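You operate a simulated robot arm through the tools that you are given. There is no shell and no other tool.

Carry out the task below with a simulated robot arm. There is one attempt and no reset: what you move stays moved.

TASK
Blot the wet ink on the bill pad dated 16 DEC and lay it in the letter tray.
Fine: put the blotter back and close the ink pad. Set down upright: rocking blotter. What is to be rubbed or washed off counts as gone when no trace of it is left.

The check looks at the end state, three seconds after you hand in, the way a careful person would. Anything else that was tipped, shoved, dropped, spilled or broken makes it a failure.

THE ROBOT
A 6-joint arm with a two-finger parallel gripper, fixed in place. Base frame: the origin is on the floor under the middle of its stand, x ahead of it, y to its left, z up. Units: m, rad, N and s.
It reaches about 1.066 m from its shoulder. Its first joint turns from -2.897 to 2.897 rad. Payload 3.91 kg.
The TCP is the grasp point between the finger pads, 0.03 m short of the fingertips. In the tool frame z runs along the fingers and y along their closing line. Largest opening 0.11 m; finger width 0.02, thickness 0.01; the body of the gripper, 0.048 by 0.112 m, starts 0.055 m behind the TCP.
Orientation is told as [roll, pitch, yaw] about the base's x, y, z axes, in that order, counted from this pose: with the fingers straight down and closing along the base's y, the tool's x points along the base's -x, its y along +y and its z along -z.

THE INTERFACE
- The arm moves only by the tool apply_moves. Its argument "plan" is a list that holds one entry, the list of rows, each a list of 7 numbers: the shift along the base's x, y, z in m, then the turn, a rotation vector about the base's x, y, z in rad, then the opening, from 0 (shut) to 1 (fully open). In form: [[[dx, dy, dz, ax, ay, az, gripper], ...]]. A call has 1 to 20 rows; each row shifts and turns the commanded pose from where the row before left it. Each row takes 0.2 s and may step no farther than 0.05 m and 0.15 rad from the row before; otherwise, or with a gripper value out of range, the whole call is refused. Where a pose cannot be reached the arm comes as near as it can. A force on the tool above 40 N (or 10 N above the force at the start of the call, whichever is more), or a blocked arm, ends the call early, and 0.2 s more pass. The fingers move at their own pace (about 0.153 m/s each) and stop on an object; they squeeze with about 39 N. The grip force told is the motor's: it shows also when the fingers shut on nothing. Time passes only in rows, and 0.2 s behind the last, so rows that do not move let the fingers close. The reply holds the time, the measured pose of the TCP, the force on the tool along the base axes, the opening and the grip force, in the units named above and with some noise, with the torque about the TCP (base axes, N m) and any sound that the robot's microphone picked up, and new pictures: "show" is both (left out), scene, wrist or none.
- Cameras (640 x 400 px; columns grow to the right, rows downward): "scene" is fixed at [0.3996, 0.6496, 1.3736]; the picture's right is [-0.71, -0.71, 0.00], its down [-0.61, 0.61, -0.51] and it looks along [0.36, -0.36, -0.86] (base axes); focal length 279 px, centre (320, 200). "wrist" rides on the gripper at [0.073, 0.017, -0.103] in the tool frame; the picture's right is [-0.23, 0.97, 0.00], its down [-0.76, -0.18, -0.62] and it looks along [-0.61, -0.14, 0.78] (tool axes); focal length 222 px, centre (320, 200). There is no depth. A picture from a camera that has moved, and an enlarged one, comes with that camera's place and axes in the base frame and with its lens.
- close_up(camera, box): a new picture of the part [left, top, right, bottom] of that camera's present view, enlarged. It takes no simulated time.
- close_job(): hands the job in; it is judged then, once.

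Places have to be worked out from the pictures, the camera data and where the tool is seen. Open the gripper and draw the arm clear of the work before you hand the job in, unless the task says otherwise.

The tools are called as name(argument=value, ...) on one line, values as JSON. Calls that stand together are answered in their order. apply_moves: Moves the arm, as the interface text tells. Its arguments: {"type":"object","properties":{"plan":{"type":"array","items":{"type":"array","items":{"type":"array","items":{"type":"number"}}}},"show":{"type":"string","enum":["both","scene","wrist","none"]}},"required":["plan"]} The other tools are called the same way: close_up (camera, box) takes an enlarged picture of a part of a camera's view; close_job () hands the job in.

At the start:

```text
time: 0.0
ee_pos: [0.5012, 0.2604, 1.0492]
ee_rot: [0.0, 0.001, 0.0]
contact_force: [0.1, 0.7, 0.4]
moment: [0.02, -0.01, 0.0]
gripper_width: 0.1099
grip_force: 0.0
```

scene: 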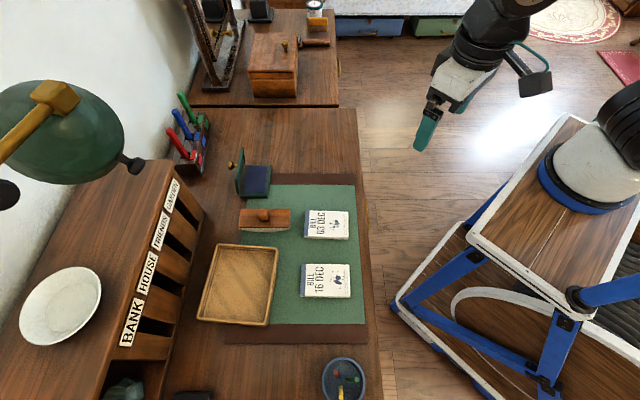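
wrist: 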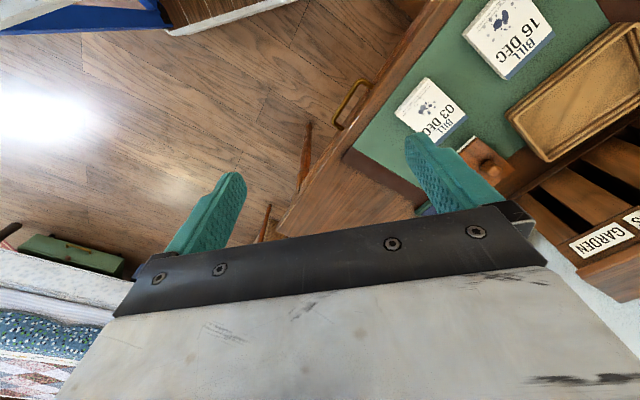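

I start by taking enlarged pictures of the desk to see the pads, blotter, tray and ink pad in detail.

close_up(camera="scene", box=[190, 140, 390, 265])

close_up(camera="scene", box=[190, 220, 390, 345])

close_up(camera="wrist", box=[380, 0, 640, 162])

```text
3.20 times, centred on (290, 202) of scene
camera zoom: at [0.3996, 0.6496, 1.3736], right [-0.71, -0.71, 0.0], down [-0.61, 0.61, -0.51], along [0.36, -0.36, -0.86], focal length 893 px, centre (416, 192)
```

zoom: 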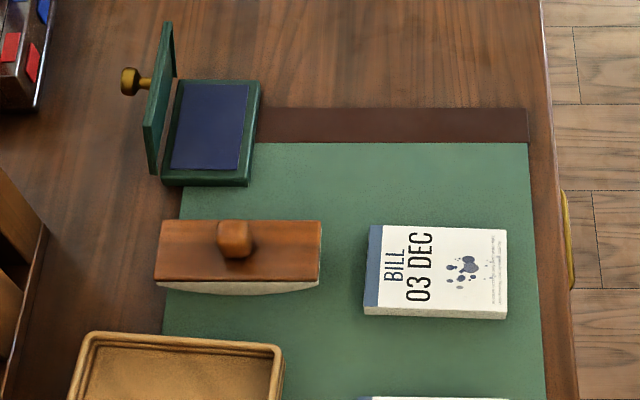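

```text
3.20 times, centred on (290, 282) of scene
camera zoom: at [0.3996, 0.6496, 1.3736], right [-0.71, -0.71, 0.0], down [-0.61, 0.61, -0.51], along [0.36, -0.36, -0.86], focal length 893 px, centre (416, -64)
```

zoom: 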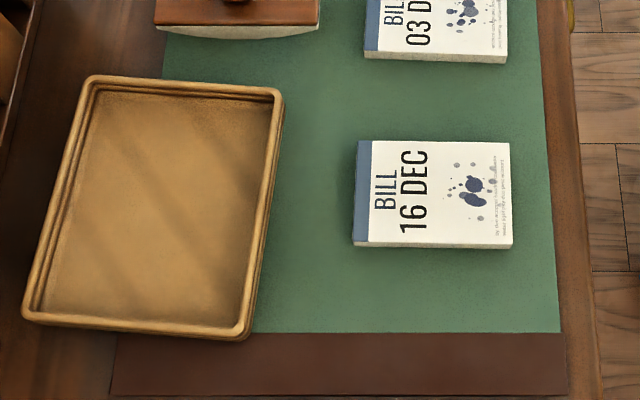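

```text
2.46 times, centred on (510, 81) of wrist
camera zoom: at [0.4284, 0.277, 1.1534], right [0.23, 0.97, 0.0], down [0.76, -0.18, 0.62], along [0.61, -0.14, -0.78], focal length 547 px, centre (-148, 493)
```

zoom: 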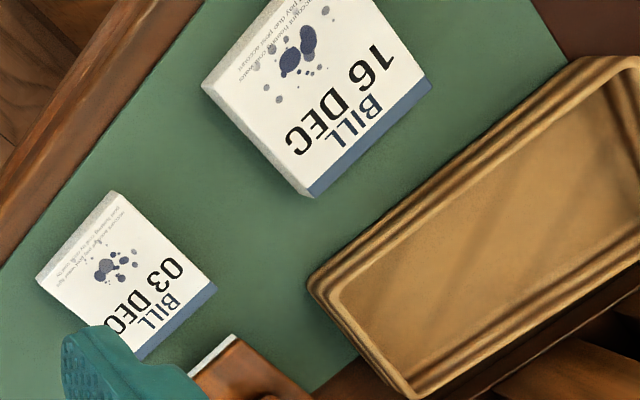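

The pads sit on a desk that is turned about 45° to the base. I'll yaw the gripper by +45° and move it slightly over the near side of the desk at the same height, to look with the wrist camera.

apply_moves(plan=[[[0, 0.0155, 0, 0, 0, 0.1309, 1], [0, 0.0155, 0, 0, 0, 0.1309, 1], [0, 0.0155, 0, 0, 0, 0.1309, 1], [0, 0.0155, 0, 0, 0, 0.1309, 1], [0, 0.0155, 0, 0, 0, 0.1309, 1], [-0.006, 0.0155, 0, 0, 0, 0.1309, 1], [0, 0, 0, 0, 0, 0, 1]]])

```text
time: 1.6
ee_pos: [0.4953, 0.3536, 1.0488]
ee_rot: [-0.001, -0.002, 0.789]
contact_force: [-1.1, 0.6, -0.5]
moment: [0.01, 0.01, -0.01]
gripper_width: 0.1103
grip_force: 0.0
camera wrist: at [0.4319, 0.3132, 1.1532], right [-0.53, 0.85, 0.0], down [0.66, 0.41, 0.62], along [0.53, 0.33, -0.78], focal length 222 px, centre (320, 200)
```

scene: 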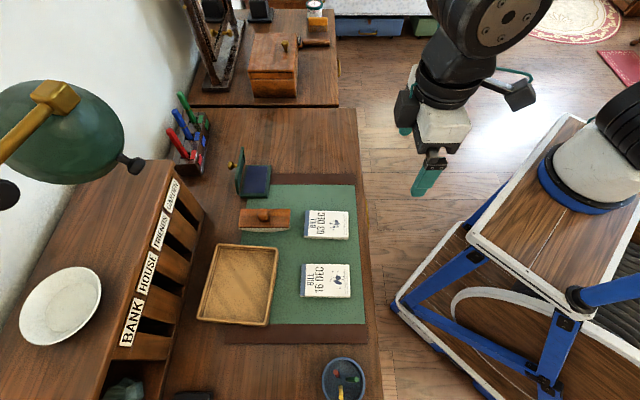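
wrist: 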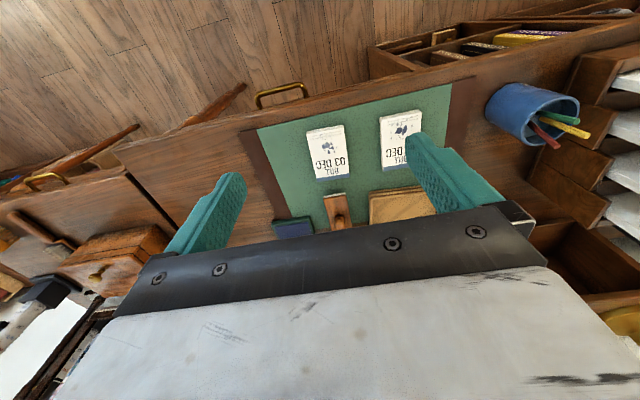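

The gripper is now aligned with the desk axes. I'll move it over the blotter at a safe height to get a better second view for triangulation.

apply_moves(plan=[[[0.0311, 0.0255, -0.012, 0, 0, 0, 1], [0.0311, 0.0255, -0.012, 0, 0, 0, 1], [0.0311, 0.0255, -0.012, 0, 0, 0, 1], [0.0311, 0.0255, -0.012, 0, 0, 0, 1], [0.0311, 0.0255, -0.012, 0, 0, 0, 1], [0, 0, 0, 0, 0, 0, 1]]])

```text
time: 3.0
ee_pos: [0.6527, 0.4805, 0.9882]
ee_rot: [0.001, -0.001, 0.785]
contact_force: [1.0, 0.2, 0.0]
moment: [0.05, 0.0, -0.01]
gripper_width: 0.1102
grip_force: 0.1
camera wrist: at [0.5891, 0.4418, 1.0927], right [-0.53, 0.85, 0.0], down [0.66, 0.41, 0.62], along [0.53, 0.33, -0.78], focal length 222 px, centre (320, 200)
```

scene: 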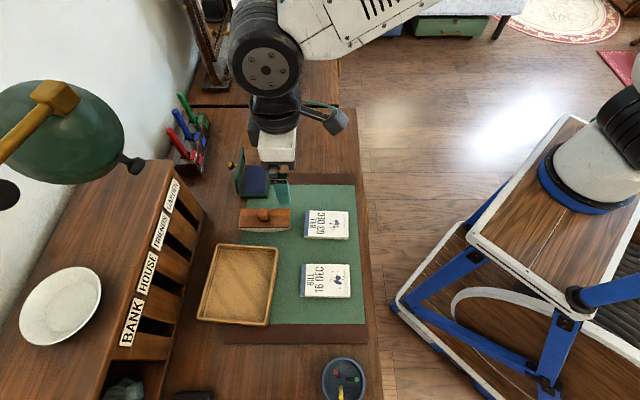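
wrist: 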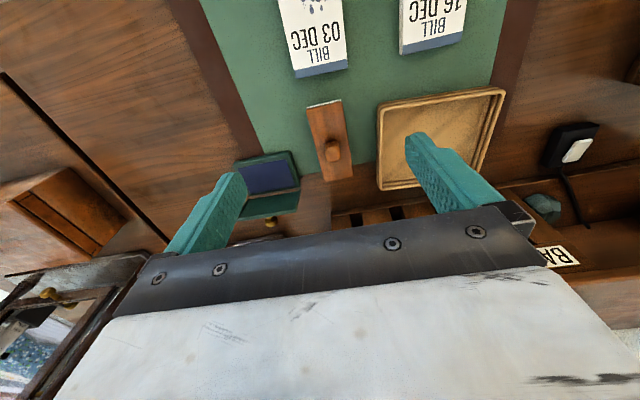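

close_up(camera="wrist", box=[220, 60, 400, 240])

close_up(camera="scene", box=[220, 140, 320, 240])

close_up(camera="wrist", box=[260, 0, 540, 200])

```text
2.22 times, centred on (310, 150) of wrist
camera zoom: at [0.5891, 0.4418, 1.0927], right [-0.53, 0.85, 0.0], down [0.66, 0.41, 0.62], along [0.53, 0.33, -0.78], focal length 494 px, centre (342, 311)
```

zoom: 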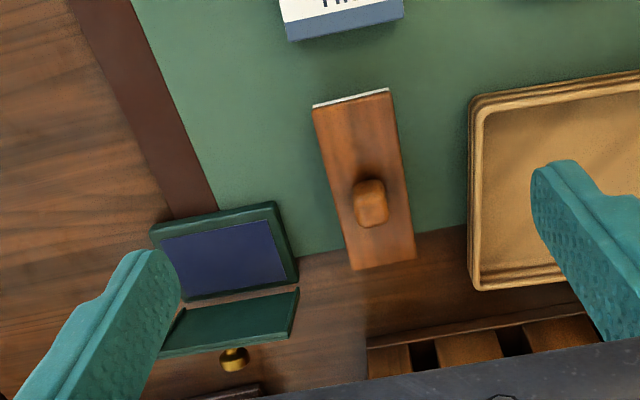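

```text
4.00 times, centred on (270, 190) of scene
camera zoom: at [0.3996, 0.6496, 1.3736], right [-0.71, -0.71, 0.0], down [-0.61, 0.61, -0.51], along [0.36, -0.36, -0.86], focal length 1116 px, centre (520, 240)
```

zoom: 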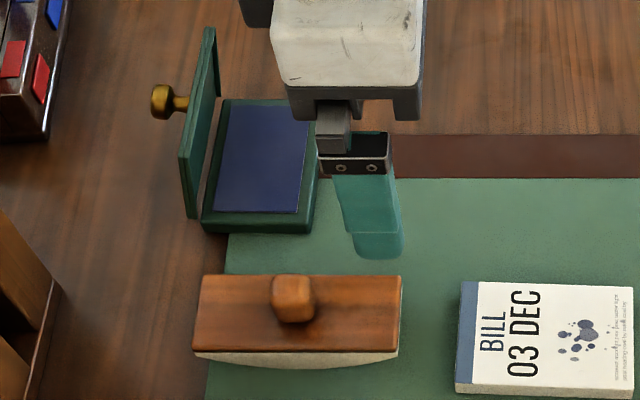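

```text
2.00 times, centred on (400, 100) of wrist
camera zoom: at [0.5891, 0.4418, 1.0927], right [-0.53, 0.85, 0.0], down [0.66, 0.41, 0.62], along [0.53, 0.33, -0.78], focal length 444 px, centre (160, 400)
```

zoom: 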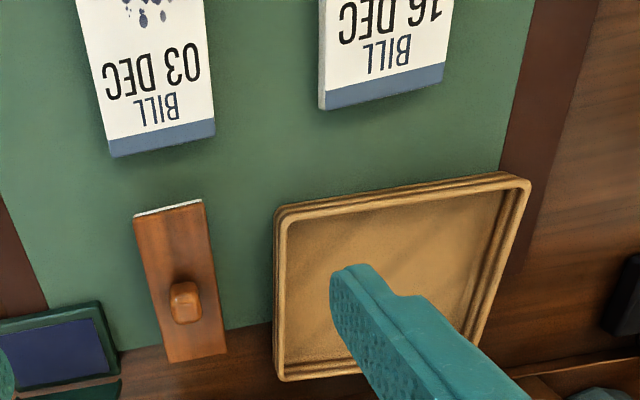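

The cameras agree on the pad (top about z=0.779). I want a closer look at the blotter's shape to see plate thickness and knob.

close_up(camera="scene", box=[234, 200, 298, 240])

close_up(camera="wrist", box=[296, 90, 376, 140])

close_up(camera="wrist", box=[292, 130, 372, 190])

close_up(camera="scene", box=[222, 140, 286, 180])

```text
10.00 times, centred on (266, 220) of scene
camera zoom: at [0.3996, 0.6496, 1.3736], right [-0.71, -0.71, 0.0], down [-0.61, 0.61, -0.51], along [0.36, -0.36, -0.86], focal length 2791 px, centre (860, 0)
```

zoom: 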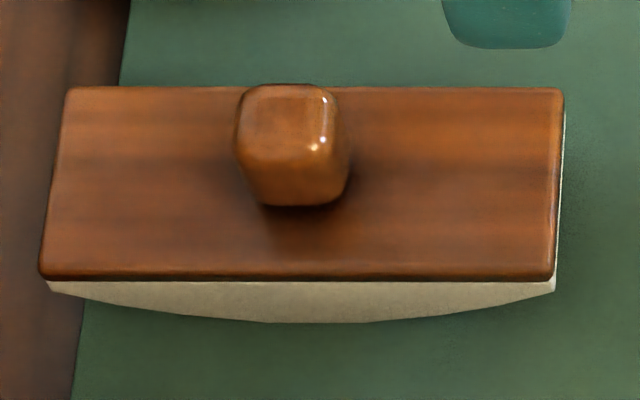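

```text
8.00 times, centred on (336, 115) of wrist
camera zoom: at [0.5891, 0.4418, 1.0927], right [-0.53, 0.85, 0.0], down [0.66, 0.41, 0.62], along [0.53, 0.33, -0.78], focal length 1777 px, centre (192, 880)
```

zoom: 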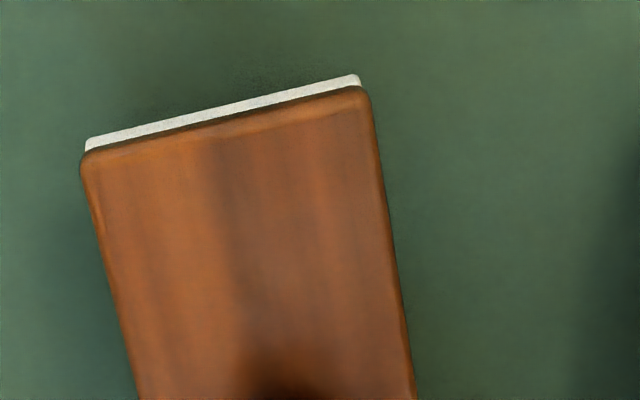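

```text
6.67 times, centred on (332, 160) of wrist
camera zoom: at [0.5891, 0.4418, 1.0927], right [-0.53, 0.85, 0.0], down [0.66, 0.41, 0.62], along [0.53, 0.33, -0.78], focal length 1481 px, centre (240, 467)
```

zoom: 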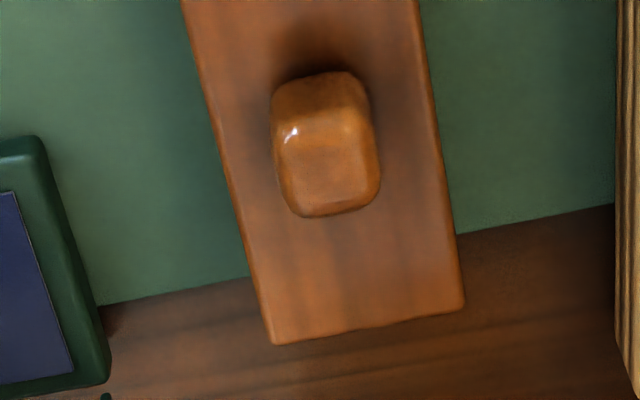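

```text
10.00 times, centred on (254, 160) of scene
camera zoom: at [0.3996, 0.6496, 1.3736], right [-0.71, -0.71, 0.0], down [-0.61, 0.61, -0.51], along [0.36, -0.36, -0.86], focal length 2791 px, centre (980, 600)
```

zoom: 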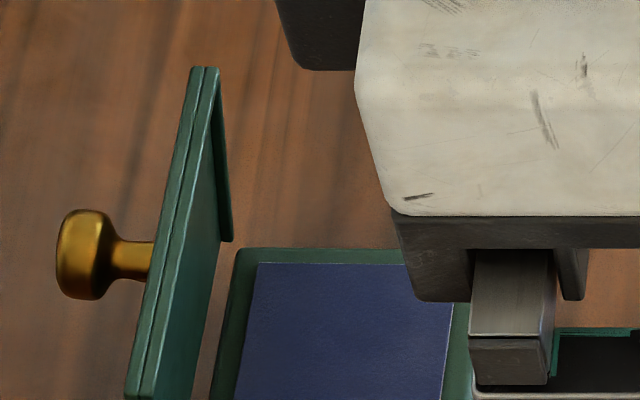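

The geometry is consistent: knob about p=0.868, q=-0.117 (desk axes), top z≈0.825. Before grasping I enlarge the ink on the 16 DEC pad to get its extent.

close_up(camera="scene", box=[296, 258, 360, 298])

close_up(camera="scene", box=[296, 202, 360, 242])

```text
10.00 times, centred on (328, 278) of scene
camera zoom: at [0.3996, 0.6496, 1.3736], right [-0.71, -0.71, 0.0], down [-0.61, 0.61, -0.51], along [0.36, -0.36, -0.86], focal length 2791 px, centre (240, -580)
```

zoom: 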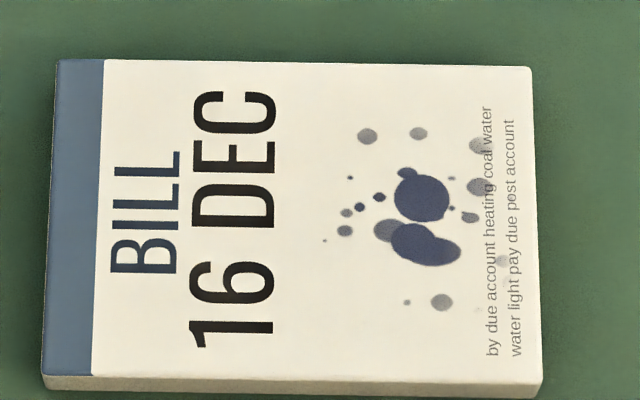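

```text
10.00 times, centred on (328, 222) of scene
camera zoom: at [0.3996, 0.6496, 1.3736], right [-0.71, -0.71, 0.0], down [-0.61, 0.61, -0.51], along [0.36, -0.36, -0.86], focal length 2791 px, centre (240, -20)
```

zoom: 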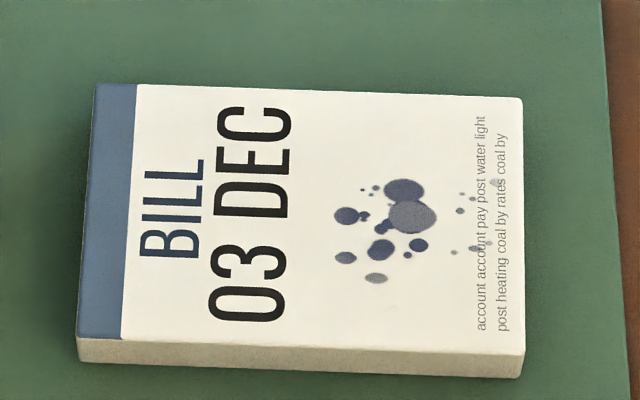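

The ink on the 16 DEC pad covers roughly p 0.684–0.725, q 0.00–0.04, about the width of the blotter's paper. I'll now move above the blotter knob with the fingers half open and check alignment before going down.

apply_moves(plan=[[[0.0152, 0.0167, -0.0297, 0, 0, 0, 0.55], [0.0152, 0.0167, -0.0297, 0, 0, 0, 0.55], [0.0151, 0.0166, -0.0297, 0, 0, 0, 0.55], [0, 0, 0, 0, 0, 0, 0.55]]])

apply_moves(plan=[[[0, 0, 0, 0, 0, 0, 0.55]]], show="none")

```text
time: 4.0
ee_pos: [0.6958, 0.5303, 0.8979]
ee_rot: [-0.001, -0.001, 0.785]
contact_force: [0.4, 0.2, -1.4]
moment: [0.0, 0.01, -0.02]
gripper_width: 0.0605
grip_force: 0.0
camera wrist: at [0.6319, 0.4919, 1.0019], right [-0.53, 0.85, 0.0], down [0.66, 0.41, 0.62], along [0.53, 0.33, -0.78], focal length 222 px, centre (320, 200)
```

scene: 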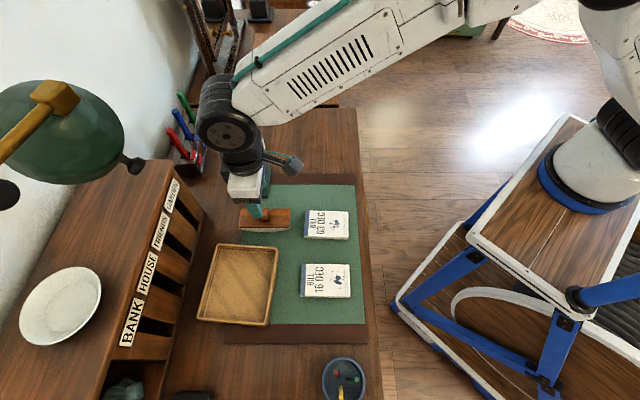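
wrist: 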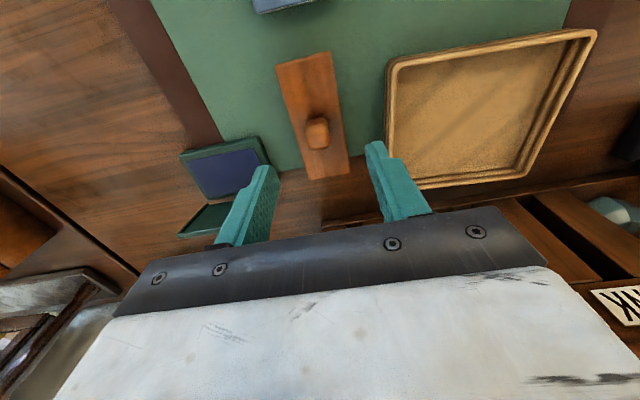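

```text
time: 4.4
ee_pos: [0.6945, 0.5326, 0.8989]
ee_rot: [0.001, 0.0, 0.785]
contact_force: [0.7, -0.4, 0.6]
moment: [0.03, 0.0, 0.01]
gripper_width: 0.0606
grip_force: 0.1
```

The knob is nearly centred below the fingers; I take one enlarged wrist picture to refine the offset.

close_up(camera="wrist", box=[230, 40, 410, 240])

close_up(camera="wrist", box=[285, 105, 349, 145])

close_up(camera="scene", box=[216, 190, 312, 250])

```text
2.00 times, centred on (320, 140) of wrist
camera zoom: at [0.6318, 0.4919, 1.0019], right [-0.53, 0.85, 0.0], down [0.66, 0.41, 0.62], along [0.53, 0.33, -0.78], focal length 444 px, centre (320, 320)
```

zoom: 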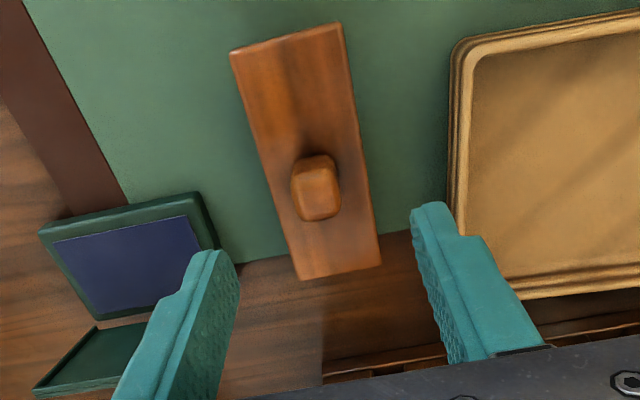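

```text
10.00 times, centred on (317, 125) of wrist
camera zoom: at [0.6318, 0.4919, 1.0019], right [-0.53, 0.85, 0.0], down [0.66, 0.41, 0.62], along [0.53, 0.33, -0.78], focal length 2221 px, centre (350, 950)
```

zoom: 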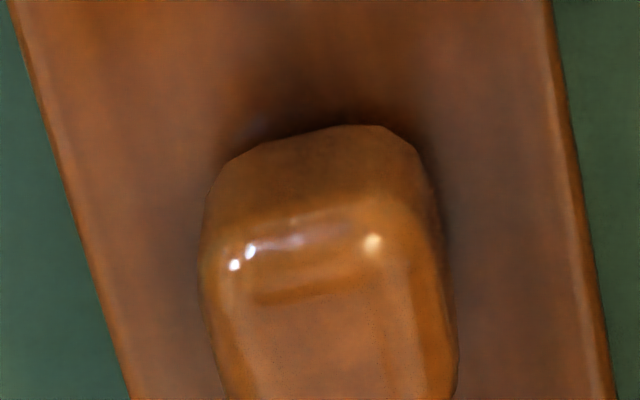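

```text
6.67 times, centred on (264, 220) of scene
camera zoom: at [0.3996, 0.6496, 1.3736], right [-0.71, -0.71, 0.0], down [-0.61, 0.61, -0.51], along [0.36, -0.36, -0.86], focal length 1860 px, centre (693, 67)
```

zoom: 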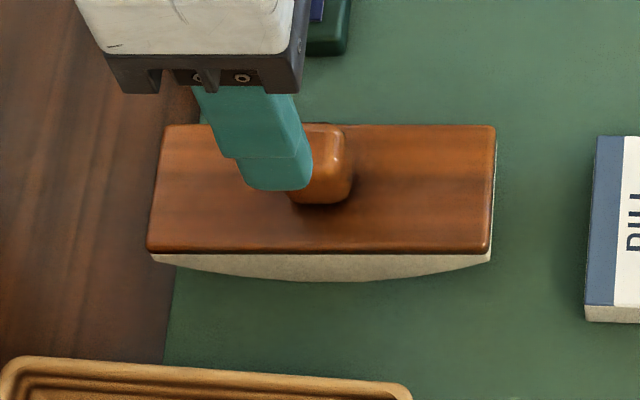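

The knob centre comes out at p≈0.868, q≈-0.116, right under the TCP. I descend so the fingertips stop just above the plate, without closing yet.

apply_moves(plan=[[[0, 0, -0.03, 0, 0, 0, 0.55], [0, 0, -0.025, 0, 0, 0, 0.55], [0, 0, -0.011, 0, 0, 0, 0.55], [0, 0, 0, 0, 0, 0, 0.55]]])

```text
time: 5.4
ee_pos: [0.6947, 0.531, 0.8317]
ee_rot: [0.001, 0.001, 0.786]
contact_force: [0.4, -0.3, -0.2]
moment: [-0.01, -0.04, 0.01]
gripper_width: 0.0604
grip_force: 0.1
camera wrist: at [0.6316, 0.4913, 0.9369], right [-0.53, 0.85, 0.0], down [0.66, 0.41, 0.62], along [0.53, 0.33, -0.78], focal length 222 px, centre (320, 200)
```

scene: 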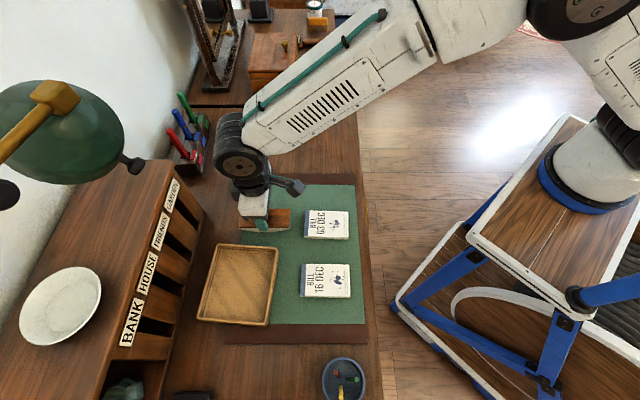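
wrist: 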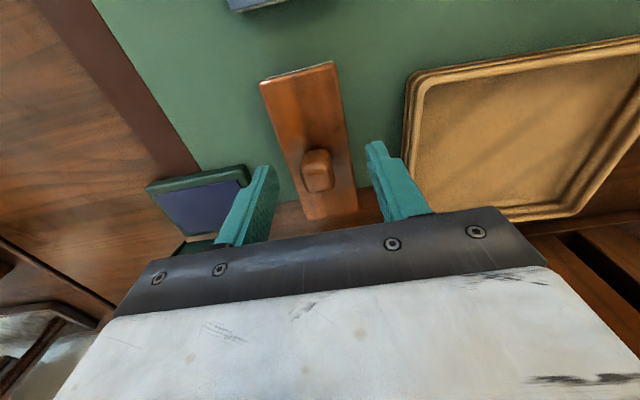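

close_up(camera="wrist", box=[224, 60, 424, 240])

close_up(camera="scene", box=[216, 180, 312, 240])

```text
2.22 times, centred on (324, 150) of wrist
camera zoom: at [0.6316, 0.4913, 0.9369], right [-0.53, 0.85, 0.0], down [0.66, 0.41, 0.62], along [0.53, 0.33, -0.78], focal length 494 px, centre (311, 311)
```

zoom: 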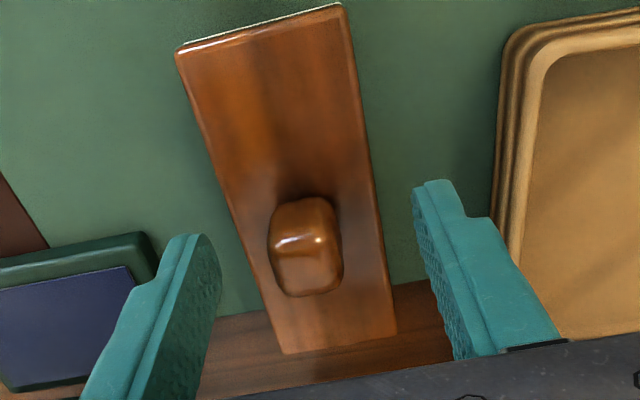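

```text
6.67 times, centred on (264, 210) of scene
camera zoom: at [0.3996, 0.6496, 1.3736], right [-0.71, -0.71, 0.0], down [-0.61, 0.61, -0.51], along [0.36, -0.36, -0.86], focal length 1860 px, centre (693, 133)
```

zoom: 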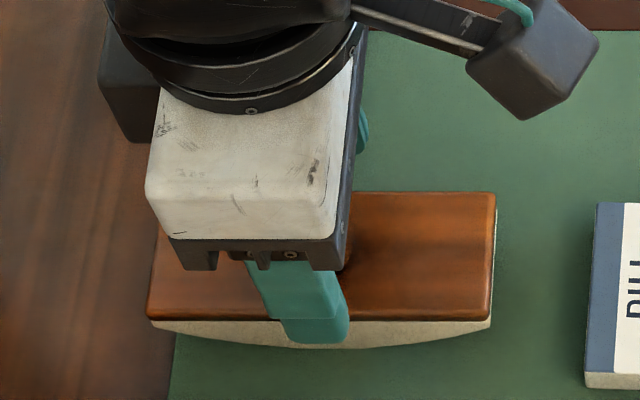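

The fingers straddle the knob cleanly with the tips just above the plate. Now I close on it.

apply_moves(plan=[[[0, 0, 0, 0, 0, 0, 0.2], [0, 0, 0, 0, 0, 0, 0], [0, 0, 0, 0, 0, 0, 0], [0, 0, 0, 0, 0, 0, 0]]])

```text
time: 6.4
ee_pos: [0.6946, 0.531, 0.833]
ee_rot: [-0.001, -0.001, 0.787]
contact_force: [0.6, -0.2, 1.3]
moment: [-0.01, -0.04, 0.0]
gripper_width: 0.0212
grip_force: 39.2
camera wrist: at [0.6317, 0.4913, 0.9373], right [-0.53, 0.85, 0.0], down [0.66, 0.41, 0.62], along [0.53, 0.33, -0.78], focal length 222 px, centre (320, 200)
```

scene: 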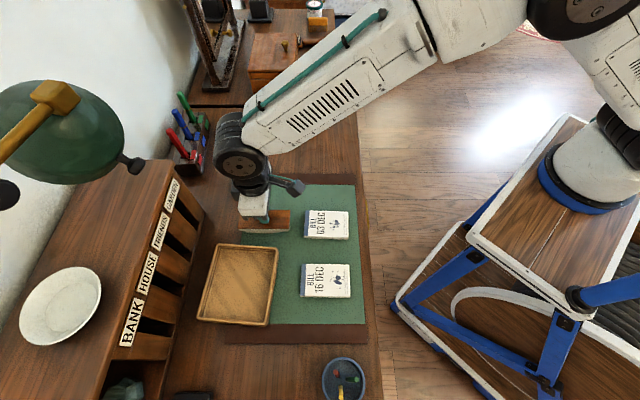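
wrist: 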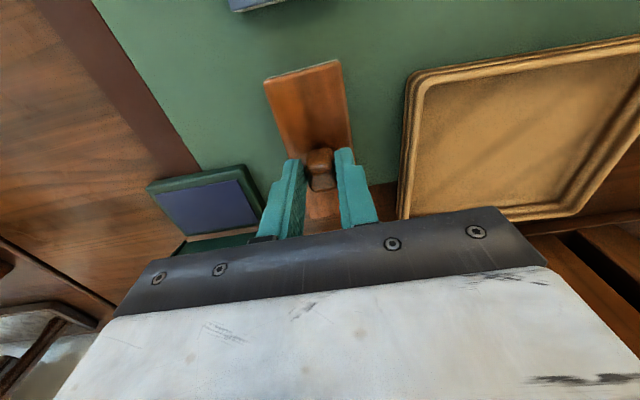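

The knob is held (21 mm wide, 39 N). I lift the blotter straight up and carry it over the ink of the 16 DEC pad, staying well above everything.

apply_moves(plan=[[[0, 0, 0.02, 0, 0, 0, 0], [0, 0, 0.04, 0, 0, 0, 0], [0, 0, 0.02, 0, 0, 0, 0], [-0.0355, -0.0032, 0, 0, 0, 0, 0], [-0.0355, -0.0032, 0, 0, 0, 0, 0], [-0.0355, -0.0032, 0, 0, 0, 0, 0], [-0.0355, -0.0032, 0, 0, 0, 0, 0], [-0.0354, -0.0032, 0, 0, 0, 0, 0], [-0.0354, -0.0031, 0, 0, 0, 0, 0], [0, 0, 0, 0, 0, 0, 0]]])

```text
time: 8.6
ee_pos: [0.4821, 0.5133, 0.9138]
ee_rot: [0.0, -0.002, 0.785]
contact_force: [0.3, -0.2, -0.6]
moment: [0.0, 0.01, 0.0]
gripper_width: 0.0213
grip_force: 39.1
camera wrist: at [0.4197, 0.4731, 1.018], right [-0.53, 0.85, 0.0], down [0.66, 0.41, 0.62], along [0.53, 0.33, -0.78], focal length 222 px, centre (320, 200)
```

scene: 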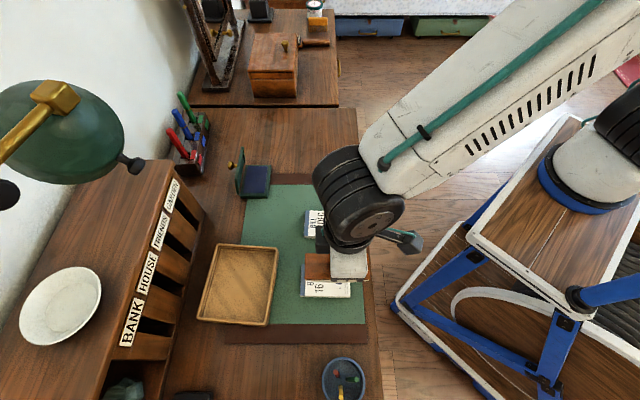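
wrist: 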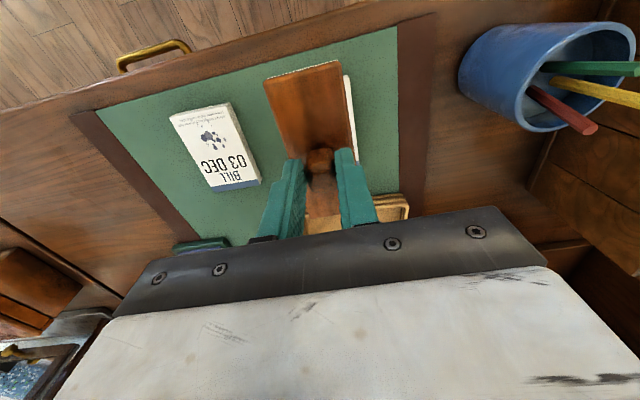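

The blotter hangs level above the pad. I descend near the pad top and check the force, then touch down with small steps.

apply_moves(plan=[[[0, 0, -0.03, 0, 0, 0, 0], [0, 0, -0.025, 0, 0, 0, 0], [0, 0, -0.004, 0, 0, 0, 0], [0, 0, 0, 0, 0, 0, 0]]])

apply_moves(plan=[[[0, 0, -0.002, 0, 0, 0, 0], [0, 0, 0, 0, 0, 0, 0]]], show="none")

apply_moves(plan=[[[0, 0, -0.002, 0, 0, 0, 0], [0, 0, 0, 0, 0, 0, 0]]], show="none")

```text
time: 9.6
ee_pos: [0.4831, 0.5138, 0.8533]
ee_rot: [-0.001, 0.0, 0.784]
contact_force: [-0.8, -0.5, -1.2]
moment: [-0.05, 0.06, -0.01]
gripper_width: 0.0211
grip_force: 38.7
camera wrist: at [0.4199, 0.4729, 0.9581], right [-0.53, 0.85, 0.0], down [0.66, 0.41, 0.62], along [0.53, 0.33, -0.78], focal length 222 px, centre (320, 200)
```

scene: 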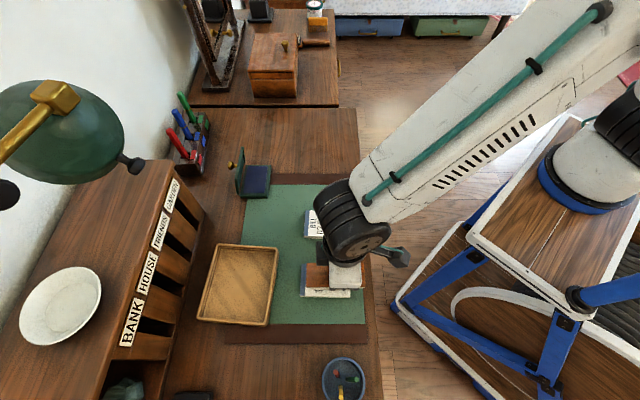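
wrist: 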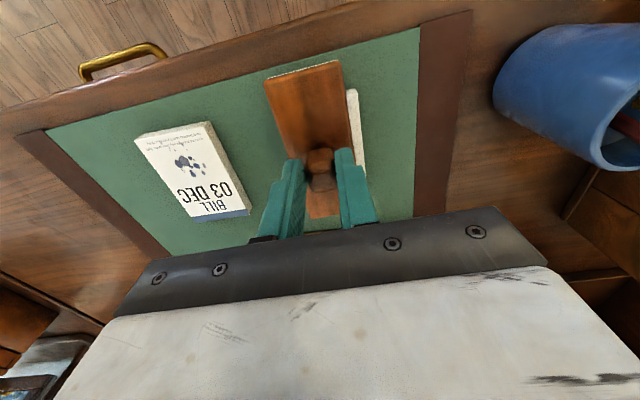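

```text
time: 10.2
ee_pos: [0.4825, 0.5126, 0.8516]
ee_rot: [-0.001, 0.001, 0.786]
contact_force: [-0.1, -0.9, -2.0]
moment: [0.0, 0.01, 0.0]
gripper_width: 0.0212
grip_force: 39.5
```

```text
time: 10.8
ee_pos: [0.4824, 0.5125, 0.8506]
ee_rot: [0.001, -0.001, 0.785]
contact_force: [-0.9, -0.2, -0.6]
moment: [-0.01, 0.0, -0.03]
gripper_width: 0.021
grip_force: 39.1
```

No clear contact yet at commanded z≈0.851. I continue down in 1.5 mm steps.

apply_moves(plan=[[[0, 0, -0.0015, 0, 0, 0, 0], [0, 0, 0, 0, 0, 0, 0]]], show="none")

apply_moves(plan=[[[0, 0, -0.0015, 0, 0, 0, 0], [0, 0, 0, 0, 0, 0, 0]]], show="none")

apply_moves(plan=[[[0, 0, -0.0015, 0, 0, 0, 0], [0, 0, 0, 0, 0, 0, 0]]], show="both")

```text
time: 11.4
ee_pos: [0.4827, 0.5102, 0.8494]
ee_rot: [-0.001, -0.001, 0.784]
contact_force: [0.1, -0.1, -0.7]
moment: [-0.02, 0.0, -0.01]
gripper_width: 0.0213
grip_force: 38.7
```

```text
time: 12.0
ee_pos: [0.4828, 0.5107, 0.849]
ee_rot: [0.001, -0.003, 0.786]
contact_force: [-1.9, -4.4, 17.6]
moment: [-0.25, 0.11, -0.02]
gripper_width: 0.0213
grip_force: 39.0
```

```text
time: 12.6
ee_pos: [0.4822, 0.5125, 0.8489]
ee_rot: [0.002, -0.007, 0.786]
contact_force: [-2.5, -3.5, 39.9]
moment: [-0.14, 0.05, 0.01]
gripper_width: 0.0212
grip_force: 39.3
camera wrist: at [0.4191, 0.4722, 0.9524], right [-0.53, 0.85, 0.0], down [0.66, 0.41, 0.63], along [0.53, 0.33, -0.78], focal length 222 px, centre (320, 200)
```

scene: 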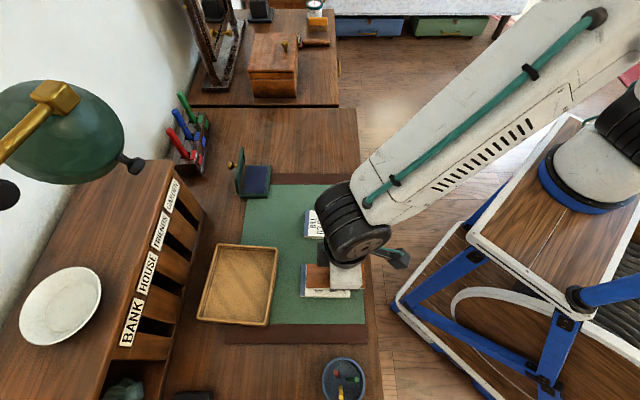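
wrist: 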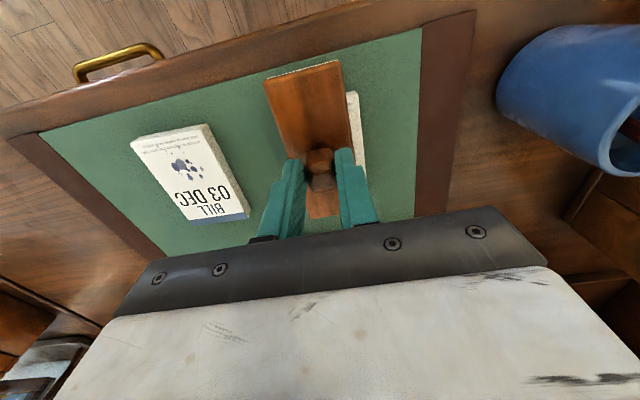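

Contact begins at commanded z≈0.849 and pressing 2.5 mm gives 40 N. I back off 1 mm and start a gentle roll toward the near side and back, as a test.

apply_moves(plan=[[[0, 0, 0.001, 0, 0, 0, 0], [-0.00306, -0.00306, 0.0001, 0.0424, -0.0424, 0, 0], [-0.00306, -0.00306, 0.0001, 0.0424, -0.0424, 0, 0], [0, 0, 0, 0, 0, 0, 0]]])

```text
time: 13.6
ee_pos: [0.4767, 0.505, 0.8483]
ee_rot: [0.0, -0.124, 0.786]
contact_force: [-2.4, 0.2, 35.5]
moment: [0.04, 0.01, 0.0]
gripper_width: 0.0211
grip_force: 39.0
camera wrist: at [0.405, 0.4578, 0.9424], right [-0.53, 0.85, 0.03], down [0.61, 0.35, 0.71], along [0.59, 0.39, -0.7], focal length 222 px, centre (320, 200)
```

scene: 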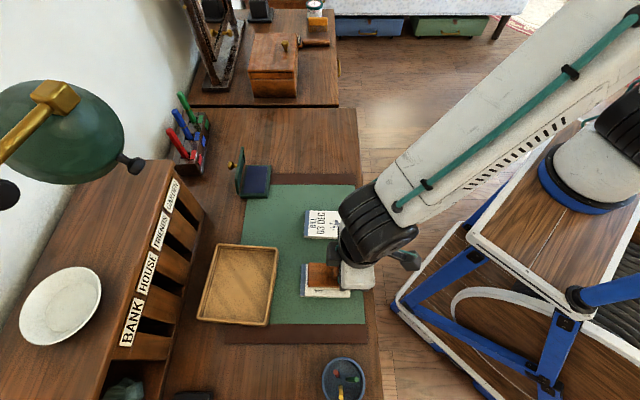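
wrist: 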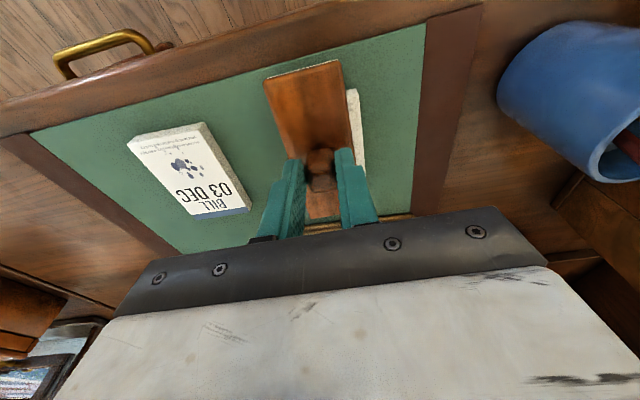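

Force is 35 N and almost purely vertical, so the roll works without dragging. I raise 1 mm and continue the roll to about -0.24 rad.

apply_moves(plan=[[[0, 0, 0.001, 0, 0, 0, 0], [-0.0031, -0.0031, 0.0003, 0.0424, -0.0424, 0, 0], [-0.0031, -0.0031, 0.0003, 0.0424, -0.0424, 0, 0], [0, 0, 0, 0, 0, 0, 0]]], show="wrist")

```text
time: 14.6
ee_pos: [0.4716, 0.4987, 0.8481]
ee_rot: [-0.001, -0.239, 0.786]
contact_force: [0.2, -0.9, -1.0]
moment: [0.01, 0.01, 0.0]
gripper_width: 0.0212
grip_force: 38.4
camera wrist: at [0.3918, 0.4431, 0.9324], right [-0.53, 0.85, 0.05], down [0.54, 0.29, 0.79], along [0.65, 0.45, -0.62], focal length 222 px, centre (320, 200)
```

wrist: 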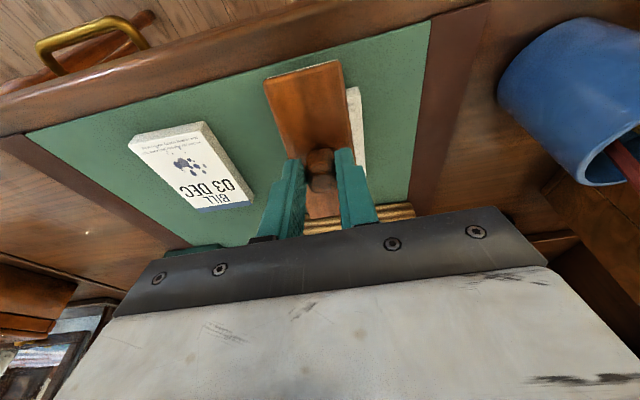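

Contact was lost at this tilt, so I lower by small steps until it presses again.

apply_moves(plan=[[[0, 0, -0.0015, 0, 0, 0, 0], [0, 0, 0, 0, 0, 0, 0]]], show="none")

apply_moves(plan=[[[0, 0, -0.0015, 0, 0, 0, 0], [0, 0, 0, 0, 0, 0, 0]]], show="none")

```text
time: 15.2
ee_pos: [0.4712, 0.4979, 0.8477]
ee_rot: [0.001, -0.242, 0.785]
contact_force: [-0.5, 0.6, -0.3]
moment: [-0.03, -0.01, 0.02]
gripper_width: 0.0213
grip_force: 38.9
```

```text
time: 15.8
ee_pos: [0.4718, 0.4998, 0.8481]
ee_rot: [0.001, -0.241, 0.786]
contact_force: [0.2, -1.2, 6.4]
moment: [-0.1, -0.05, -0.05]
gripper_width: 0.0212
grip_force: 38.7
```

Light contact at -0.24 rad. I press a bit more, then roll back through zero toward +0.12 with the height following the measured contact profile.

apply_moves(plan=[[[0, 0, -0.001, 0, 0, 0, 0], [0, 0, 0, 0, 0, 0, 0]]], show="none")

apply_moves(plan=[[[0.0031, 0.0031, 0.0015, -0.0424, 0.0424, 0, 0], [0, 0, 0, 0, 0, 0, 0]]], show="none")

apply_moves(plan=[[[0.0031, 0.0031, 0.001, -0.0424, 0.0424, 0, 0], [0, 0, 0, 0, 0, 0, 0]]], show="none")

```text
time: 16.4
ee_pos: [0.4707, 0.4993, 0.8472]
ee_rot: [0.001, -0.244, 0.786]
contact_force: [-1.0, -1.4, 21.3]
moment: [0.07, -0.1, -0.04]
gripper_width: 0.0213
grip_force: 39.0
```

```text
time: 17.0
ee_pos: [0.4745, 0.5024, 0.8482]
ee_rot: [0.002, -0.184, 0.786]
contact_force: [3.5, 4.0, 22.7]
moment: [0.43, -0.38, 0.02]
gripper_width: 0.0212
grip_force: 39.0
```

```text
time: 17.6
ee_pos: [0.4773, 0.5047, 0.8478]
ee_rot: [0.0, -0.121, 0.785]
contact_force: [0.9, 4.0, 21.9]
moment: [0.35, -0.23, -0.01]
gripper_width: 0.0212
grip_force: 38.8
```

The press holds steady at about 22 N through the roll. I continue through zero to the far side.

apply_moves(plan=[[[0.0031, 0.0031, 0, -0.0424, 0.0424, 0, 0], [0.0031, 0.0031, -0.0002, -0.0424, 0.0424, 0, 0], [0, 0, 0, 0, 0, 0, 0]]], show="none")

apply_moves(plan=[[[0.0031, 0.0031, 0.0, -0.0424, 0.0424, 0, 0], [0, 0, 0, 0, 0, 0, 0]]], show="none")

apply_moves(plan=[[[0.0031, 0.0031, 0.0, -0.0424, 0.0424, 0, 0], [0, 0, 0, 0, 0, 0, 0]]], show="none")

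```text
time: 18.4
ee_pos: [0.4825, 0.5119, 0.8483]
ee_rot: [0.0, 0.0, 0.785]
contact_force: [1.4, 2.2, 13.3]
moment: [0.32, -0.3, 0.0]
gripper_width: 0.0213
grip_force: 38.4
```

```text
time: 19.0
ee_pos: [0.4857, 0.5145, 0.8485]
ee_rot: [-0.001, 0.055, 0.786]
contact_force: [-1.7, -1.6, 25.9]
moment: [0.11, -0.15, -0.01]
gripper_width: 0.0212
grip_force: 39.4
```

```text
time: 19.6
ee_pos: [0.4904, 0.5178, 0.8493]
ee_rot: [0.0, 0.117, 0.785]
contact_force: [-0.5, -1.3, 37.4]
moment: [0.19, -0.2, -0.04]
gripper_width: 0.0212
grip_force: 39.3
```

Force rises to 37 N at +0.12, so I raise a little as I continue to +0.24.

apply_moves(plan=[[[0, 0, 0.001, 0, 0, 0, 0], [0.0031, 0.0031, 0.0003, -0.0424, 0.0424, 0, 0], [0, 0, 0, 0, 0, 0, 0]]], show="none")

apply_moves(plan=[[[0.0031, 0.0031, 0.0003, -0.0424, 0.0424, 0, 0], [0, 0, 0, 0, 0, 0, 0]]], show="scene")

```text
time: 20.4
ee_pos: [0.4925, 0.5194, 0.8506]
ee_rot: [0.0, 0.178, 0.786]
contact_force: [5.5, 5.0, 26.9]
moment: [0.5, -0.56, -0.02]
gripper_width: 0.0214
grip_force: 39.3
```

```text
time: 21.0
ee_pos: [0.4956, 0.5231, 0.8508]
ee_rot: [-0.001, 0.239, 0.786]
contact_force: [4.1, 0.9, 24.4]
moment: [0.39, -0.48, 0.02]
gripper_width: 0.0213
grip_force: 38.9
```

scene: 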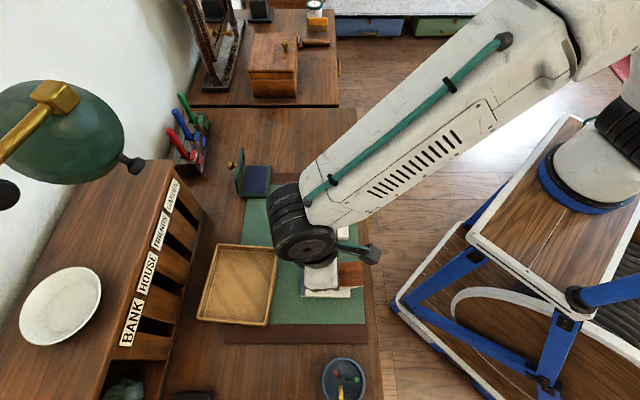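

One full roll is done. I lift, level the blotter, and move it aside along -q so the scene camera can see the pad.

apply_moves(plan=[[[0, 0, 0.03, 0, 0, 0, 0], [0, 0, 0.03, 0.0849, -0.0849, 0, 0], [0, 0, 0.03, 0.0849, -0.0849, 0, 0], [0.03, -0.03, 0, 0, 0, 0, 0], [0.03, -0.03, 0, 0, 0, 0, 0], [0.03, -0.03, 0, 0, 0, 0, 0], [0, 0, 0, 0, 0, 0, 0]]])

close_up(camera="scene", box=[296, 258, 360, 298])

```text
time: 22.6
ee_pos: [0.5869, 0.4319, 0.9397]
ee_rot: [0.001, -0.002, 0.786]
contact_force: [0.5, 0.1, -1.4]
moment: [0.0, 0.01, 0.0]
gripper_width: 0.0212
grip_force: 38.6
camera wrist: at [0.5238, 0.3934, 1.0438], right [-0.53, 0.85, 0.0], down [0.66, 0.41, 0.62], along [0.53, 0.33, -0.78], focal length 222 px, centre (320, 200)
```

scene: 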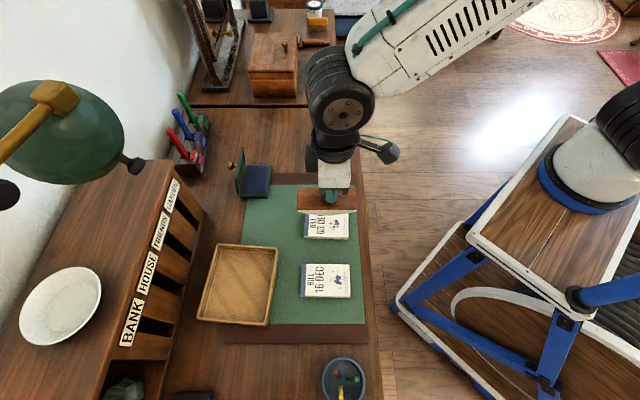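
wrist: 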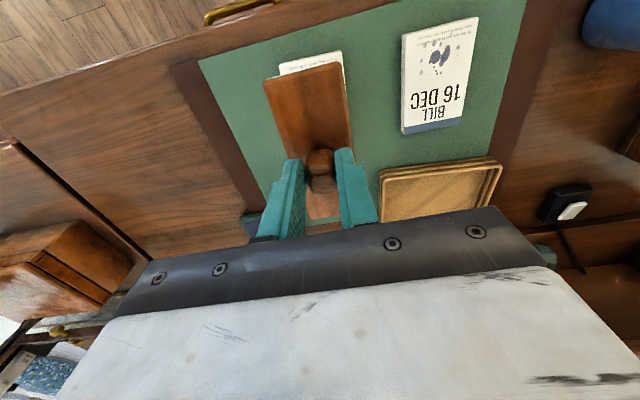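

```text
10.00 times, centred on (328, 278) of scene
camera zoom: at [0.3996, 0.6496, 1.3736], right [-0.71, -0.71, 0.0], down [-0.61, 0.61, -0.51], along [0.36, -0.36, -0.86], focal length 2791 px, centre (240, -580)
```

zoom: 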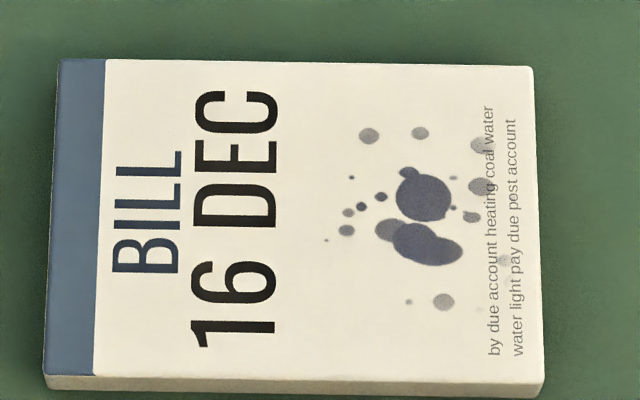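

The main blots look slightly paler but remain. I take a high magnification reference of the ink so I can compare after the next round.

close_up(camera="scene", box=[324, 268, 352, 286])

close_up(camera="scene", box=[296, 194, 360, 234])

close_up(camera="wrist", box=[390, 10, 490, 140])

```text
16.00 times, centred on (338, 277) of scene
camera zoom: at [0.3996, 0.6496, 1.3736], right [-0.71, -0.71, 0.0], down [-0.61, 0.61, -0.51], along [0.36, -0.36, -0.86], focal length 4465 px, centre (32, -1032)
```

zoom: 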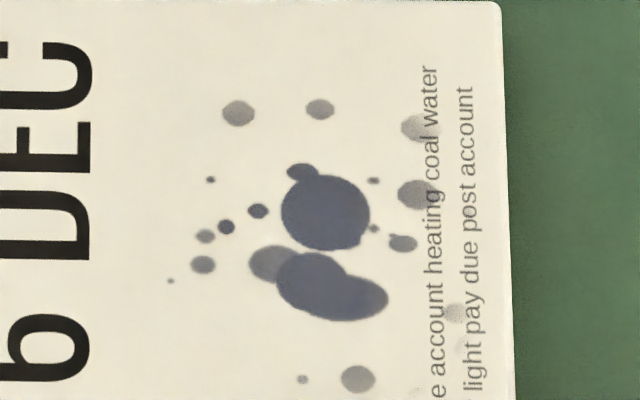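

```text
10.00 times, centred on (328, 214) of scene
camera zoom: at [0.3996, 0.6496, 1.3736], right [-0.71, -0.71, 0.0], down [-0.61, 0.61, -0.51], along [0.36, -0.36, -0.86], focal length 2791 px, centre (240, 60)
```

zoom: 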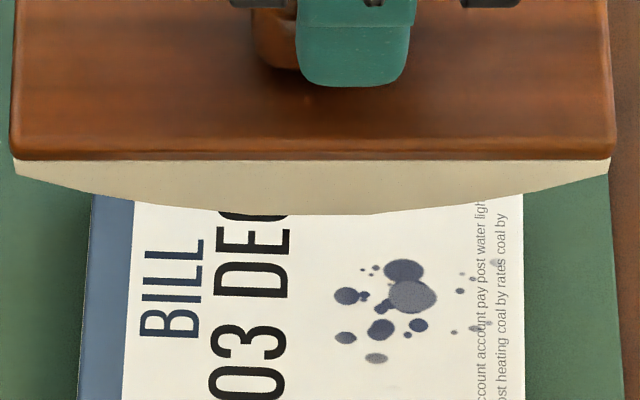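

```text
3.08 times, centred on (440, 75) of wrist
camera zoom: at [0.5238, 0.3934, 1.0438], right [-0.53, 0.85, 0.0], down [0.66, 0.41, 0.62], along [0.53, 0.33, -0.78], focal length 684 px, centre (-49, 585)
```

zoom: 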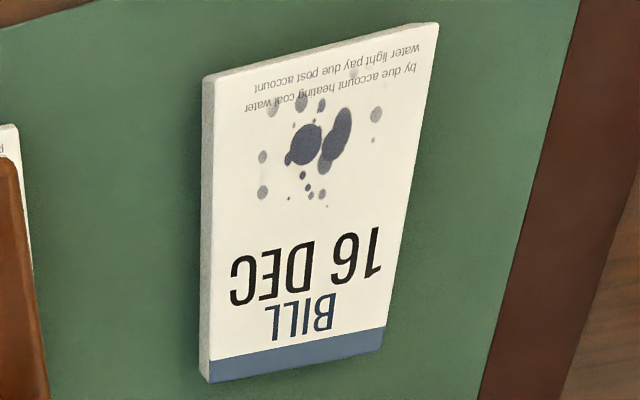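

The blotter slid about 7 mm in the grip along p (its centre is now ahead of the fingers), which I take into account. I go back over the ink, centred, and press again.

apply_moves(plan=[[[-0.0357, 0.0242, 0, 0, 0, 0, 0], [-0.0357, 0.0242, 0, 0, 0, 0, 0], [-0.0358, 0.0243, 0, 0, 0, 0, 0], [0, 0, -0.04, 0, 0, 0, 0], [0, 0, -0.04, 0, 0, 0, 0], [0, 0, -0.006, 0, 0, 0, 0], [0, 0, -0.003, 0, 0, 0, 0], [0, 0, -0.0025, 0, 0, 0, 0], [0, 0, 0, 0, 0, 0, 0]]], show="both")

```text
time: 24.6
ee_pos: [0.4777, 0.5072, 0.8478]
ee_rot: [0.0, -0.002, 0.785]
contact_force: [-0.5, -0.8, -0.7]
moment: [-0.01, 0.0, 0.03]
gripper_width: 0.0214
grip_force: 39.1
camera wrist: at [0.4155, 0.4686, 0.9523], right [-0.53, 0.85, 0.0], down [0.66, 0.41, 0.62], along [0.53, 0.33, -0.78], focal length 222 px, centre (320, 200)
```

scene: 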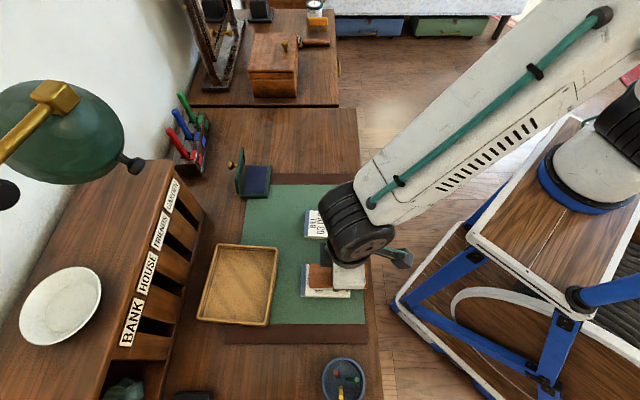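
wrist: 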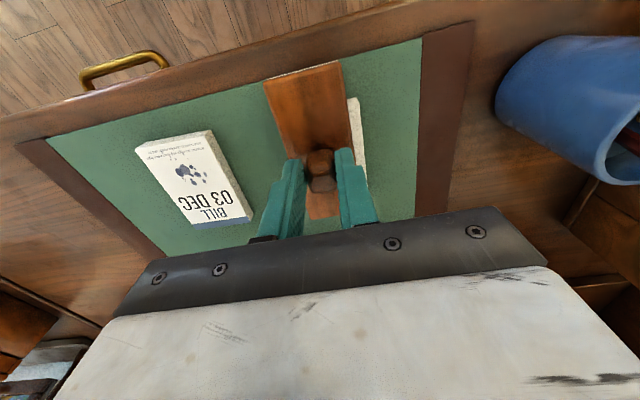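

No contact yet, so the blotter also slid up a bit in the fingers. I step down in 1 mm steps while watching the force.

apply_moves(plan=[[[0, 0, -0.001, 0, 0, 0, 0], [0, 0, -0.001, 0, 0, 0, 0], [0, 0, 0, 0, 0, 0, 0]]], show="none")

apply_moves(plan=[[[0, 0, -0.001, 0, 0, 0, 0], [0, 0, 0, 0, 0, 0, 0]]], show="none")

apply_moves(plan=[[[0, 0, -0.001, 0, 0, 0, 0], [0, 0, 0, 0, 0, 0, 0]]], show="none")

```text
time: 25.4
ee_pos: [0.4798, 0.5075, 0.8487]
ee_rot: [0.001, -0.004, 0.786]
contact_force: [-2.3, 1.1, 25.8]
moment: [0.17, 0.0, 0.03]
gripper_width: 0.0215
grip_force: 39.2
```

```text
time: 25.9
ee_pos: [0.4778, 0.5077, 0.848]
ee_rot: [0.002, -0.007, 0.787]
contact_force: [-2.2, -2.7, 12.3]
moment: [-0.23, 0.13, 0.02]
gripper_width: 0.0213
grip_force: 39.3
stopped in row 2: the force on the tool passed its limit at 41 N (the readings are from after the stop); the commanded pose is now the measured one
```

```text
time: 26.6
ee_pos: [0.4792, 0.5069, 0.8486]
ee_rot: [0.002, -0.009, 0.786]
contact_force: [-5.2, -5.6, 31.9]
moment: [-0.31, 0.17, -0.01]
gripper_width: 0.0211
grip_force: 39.0
```

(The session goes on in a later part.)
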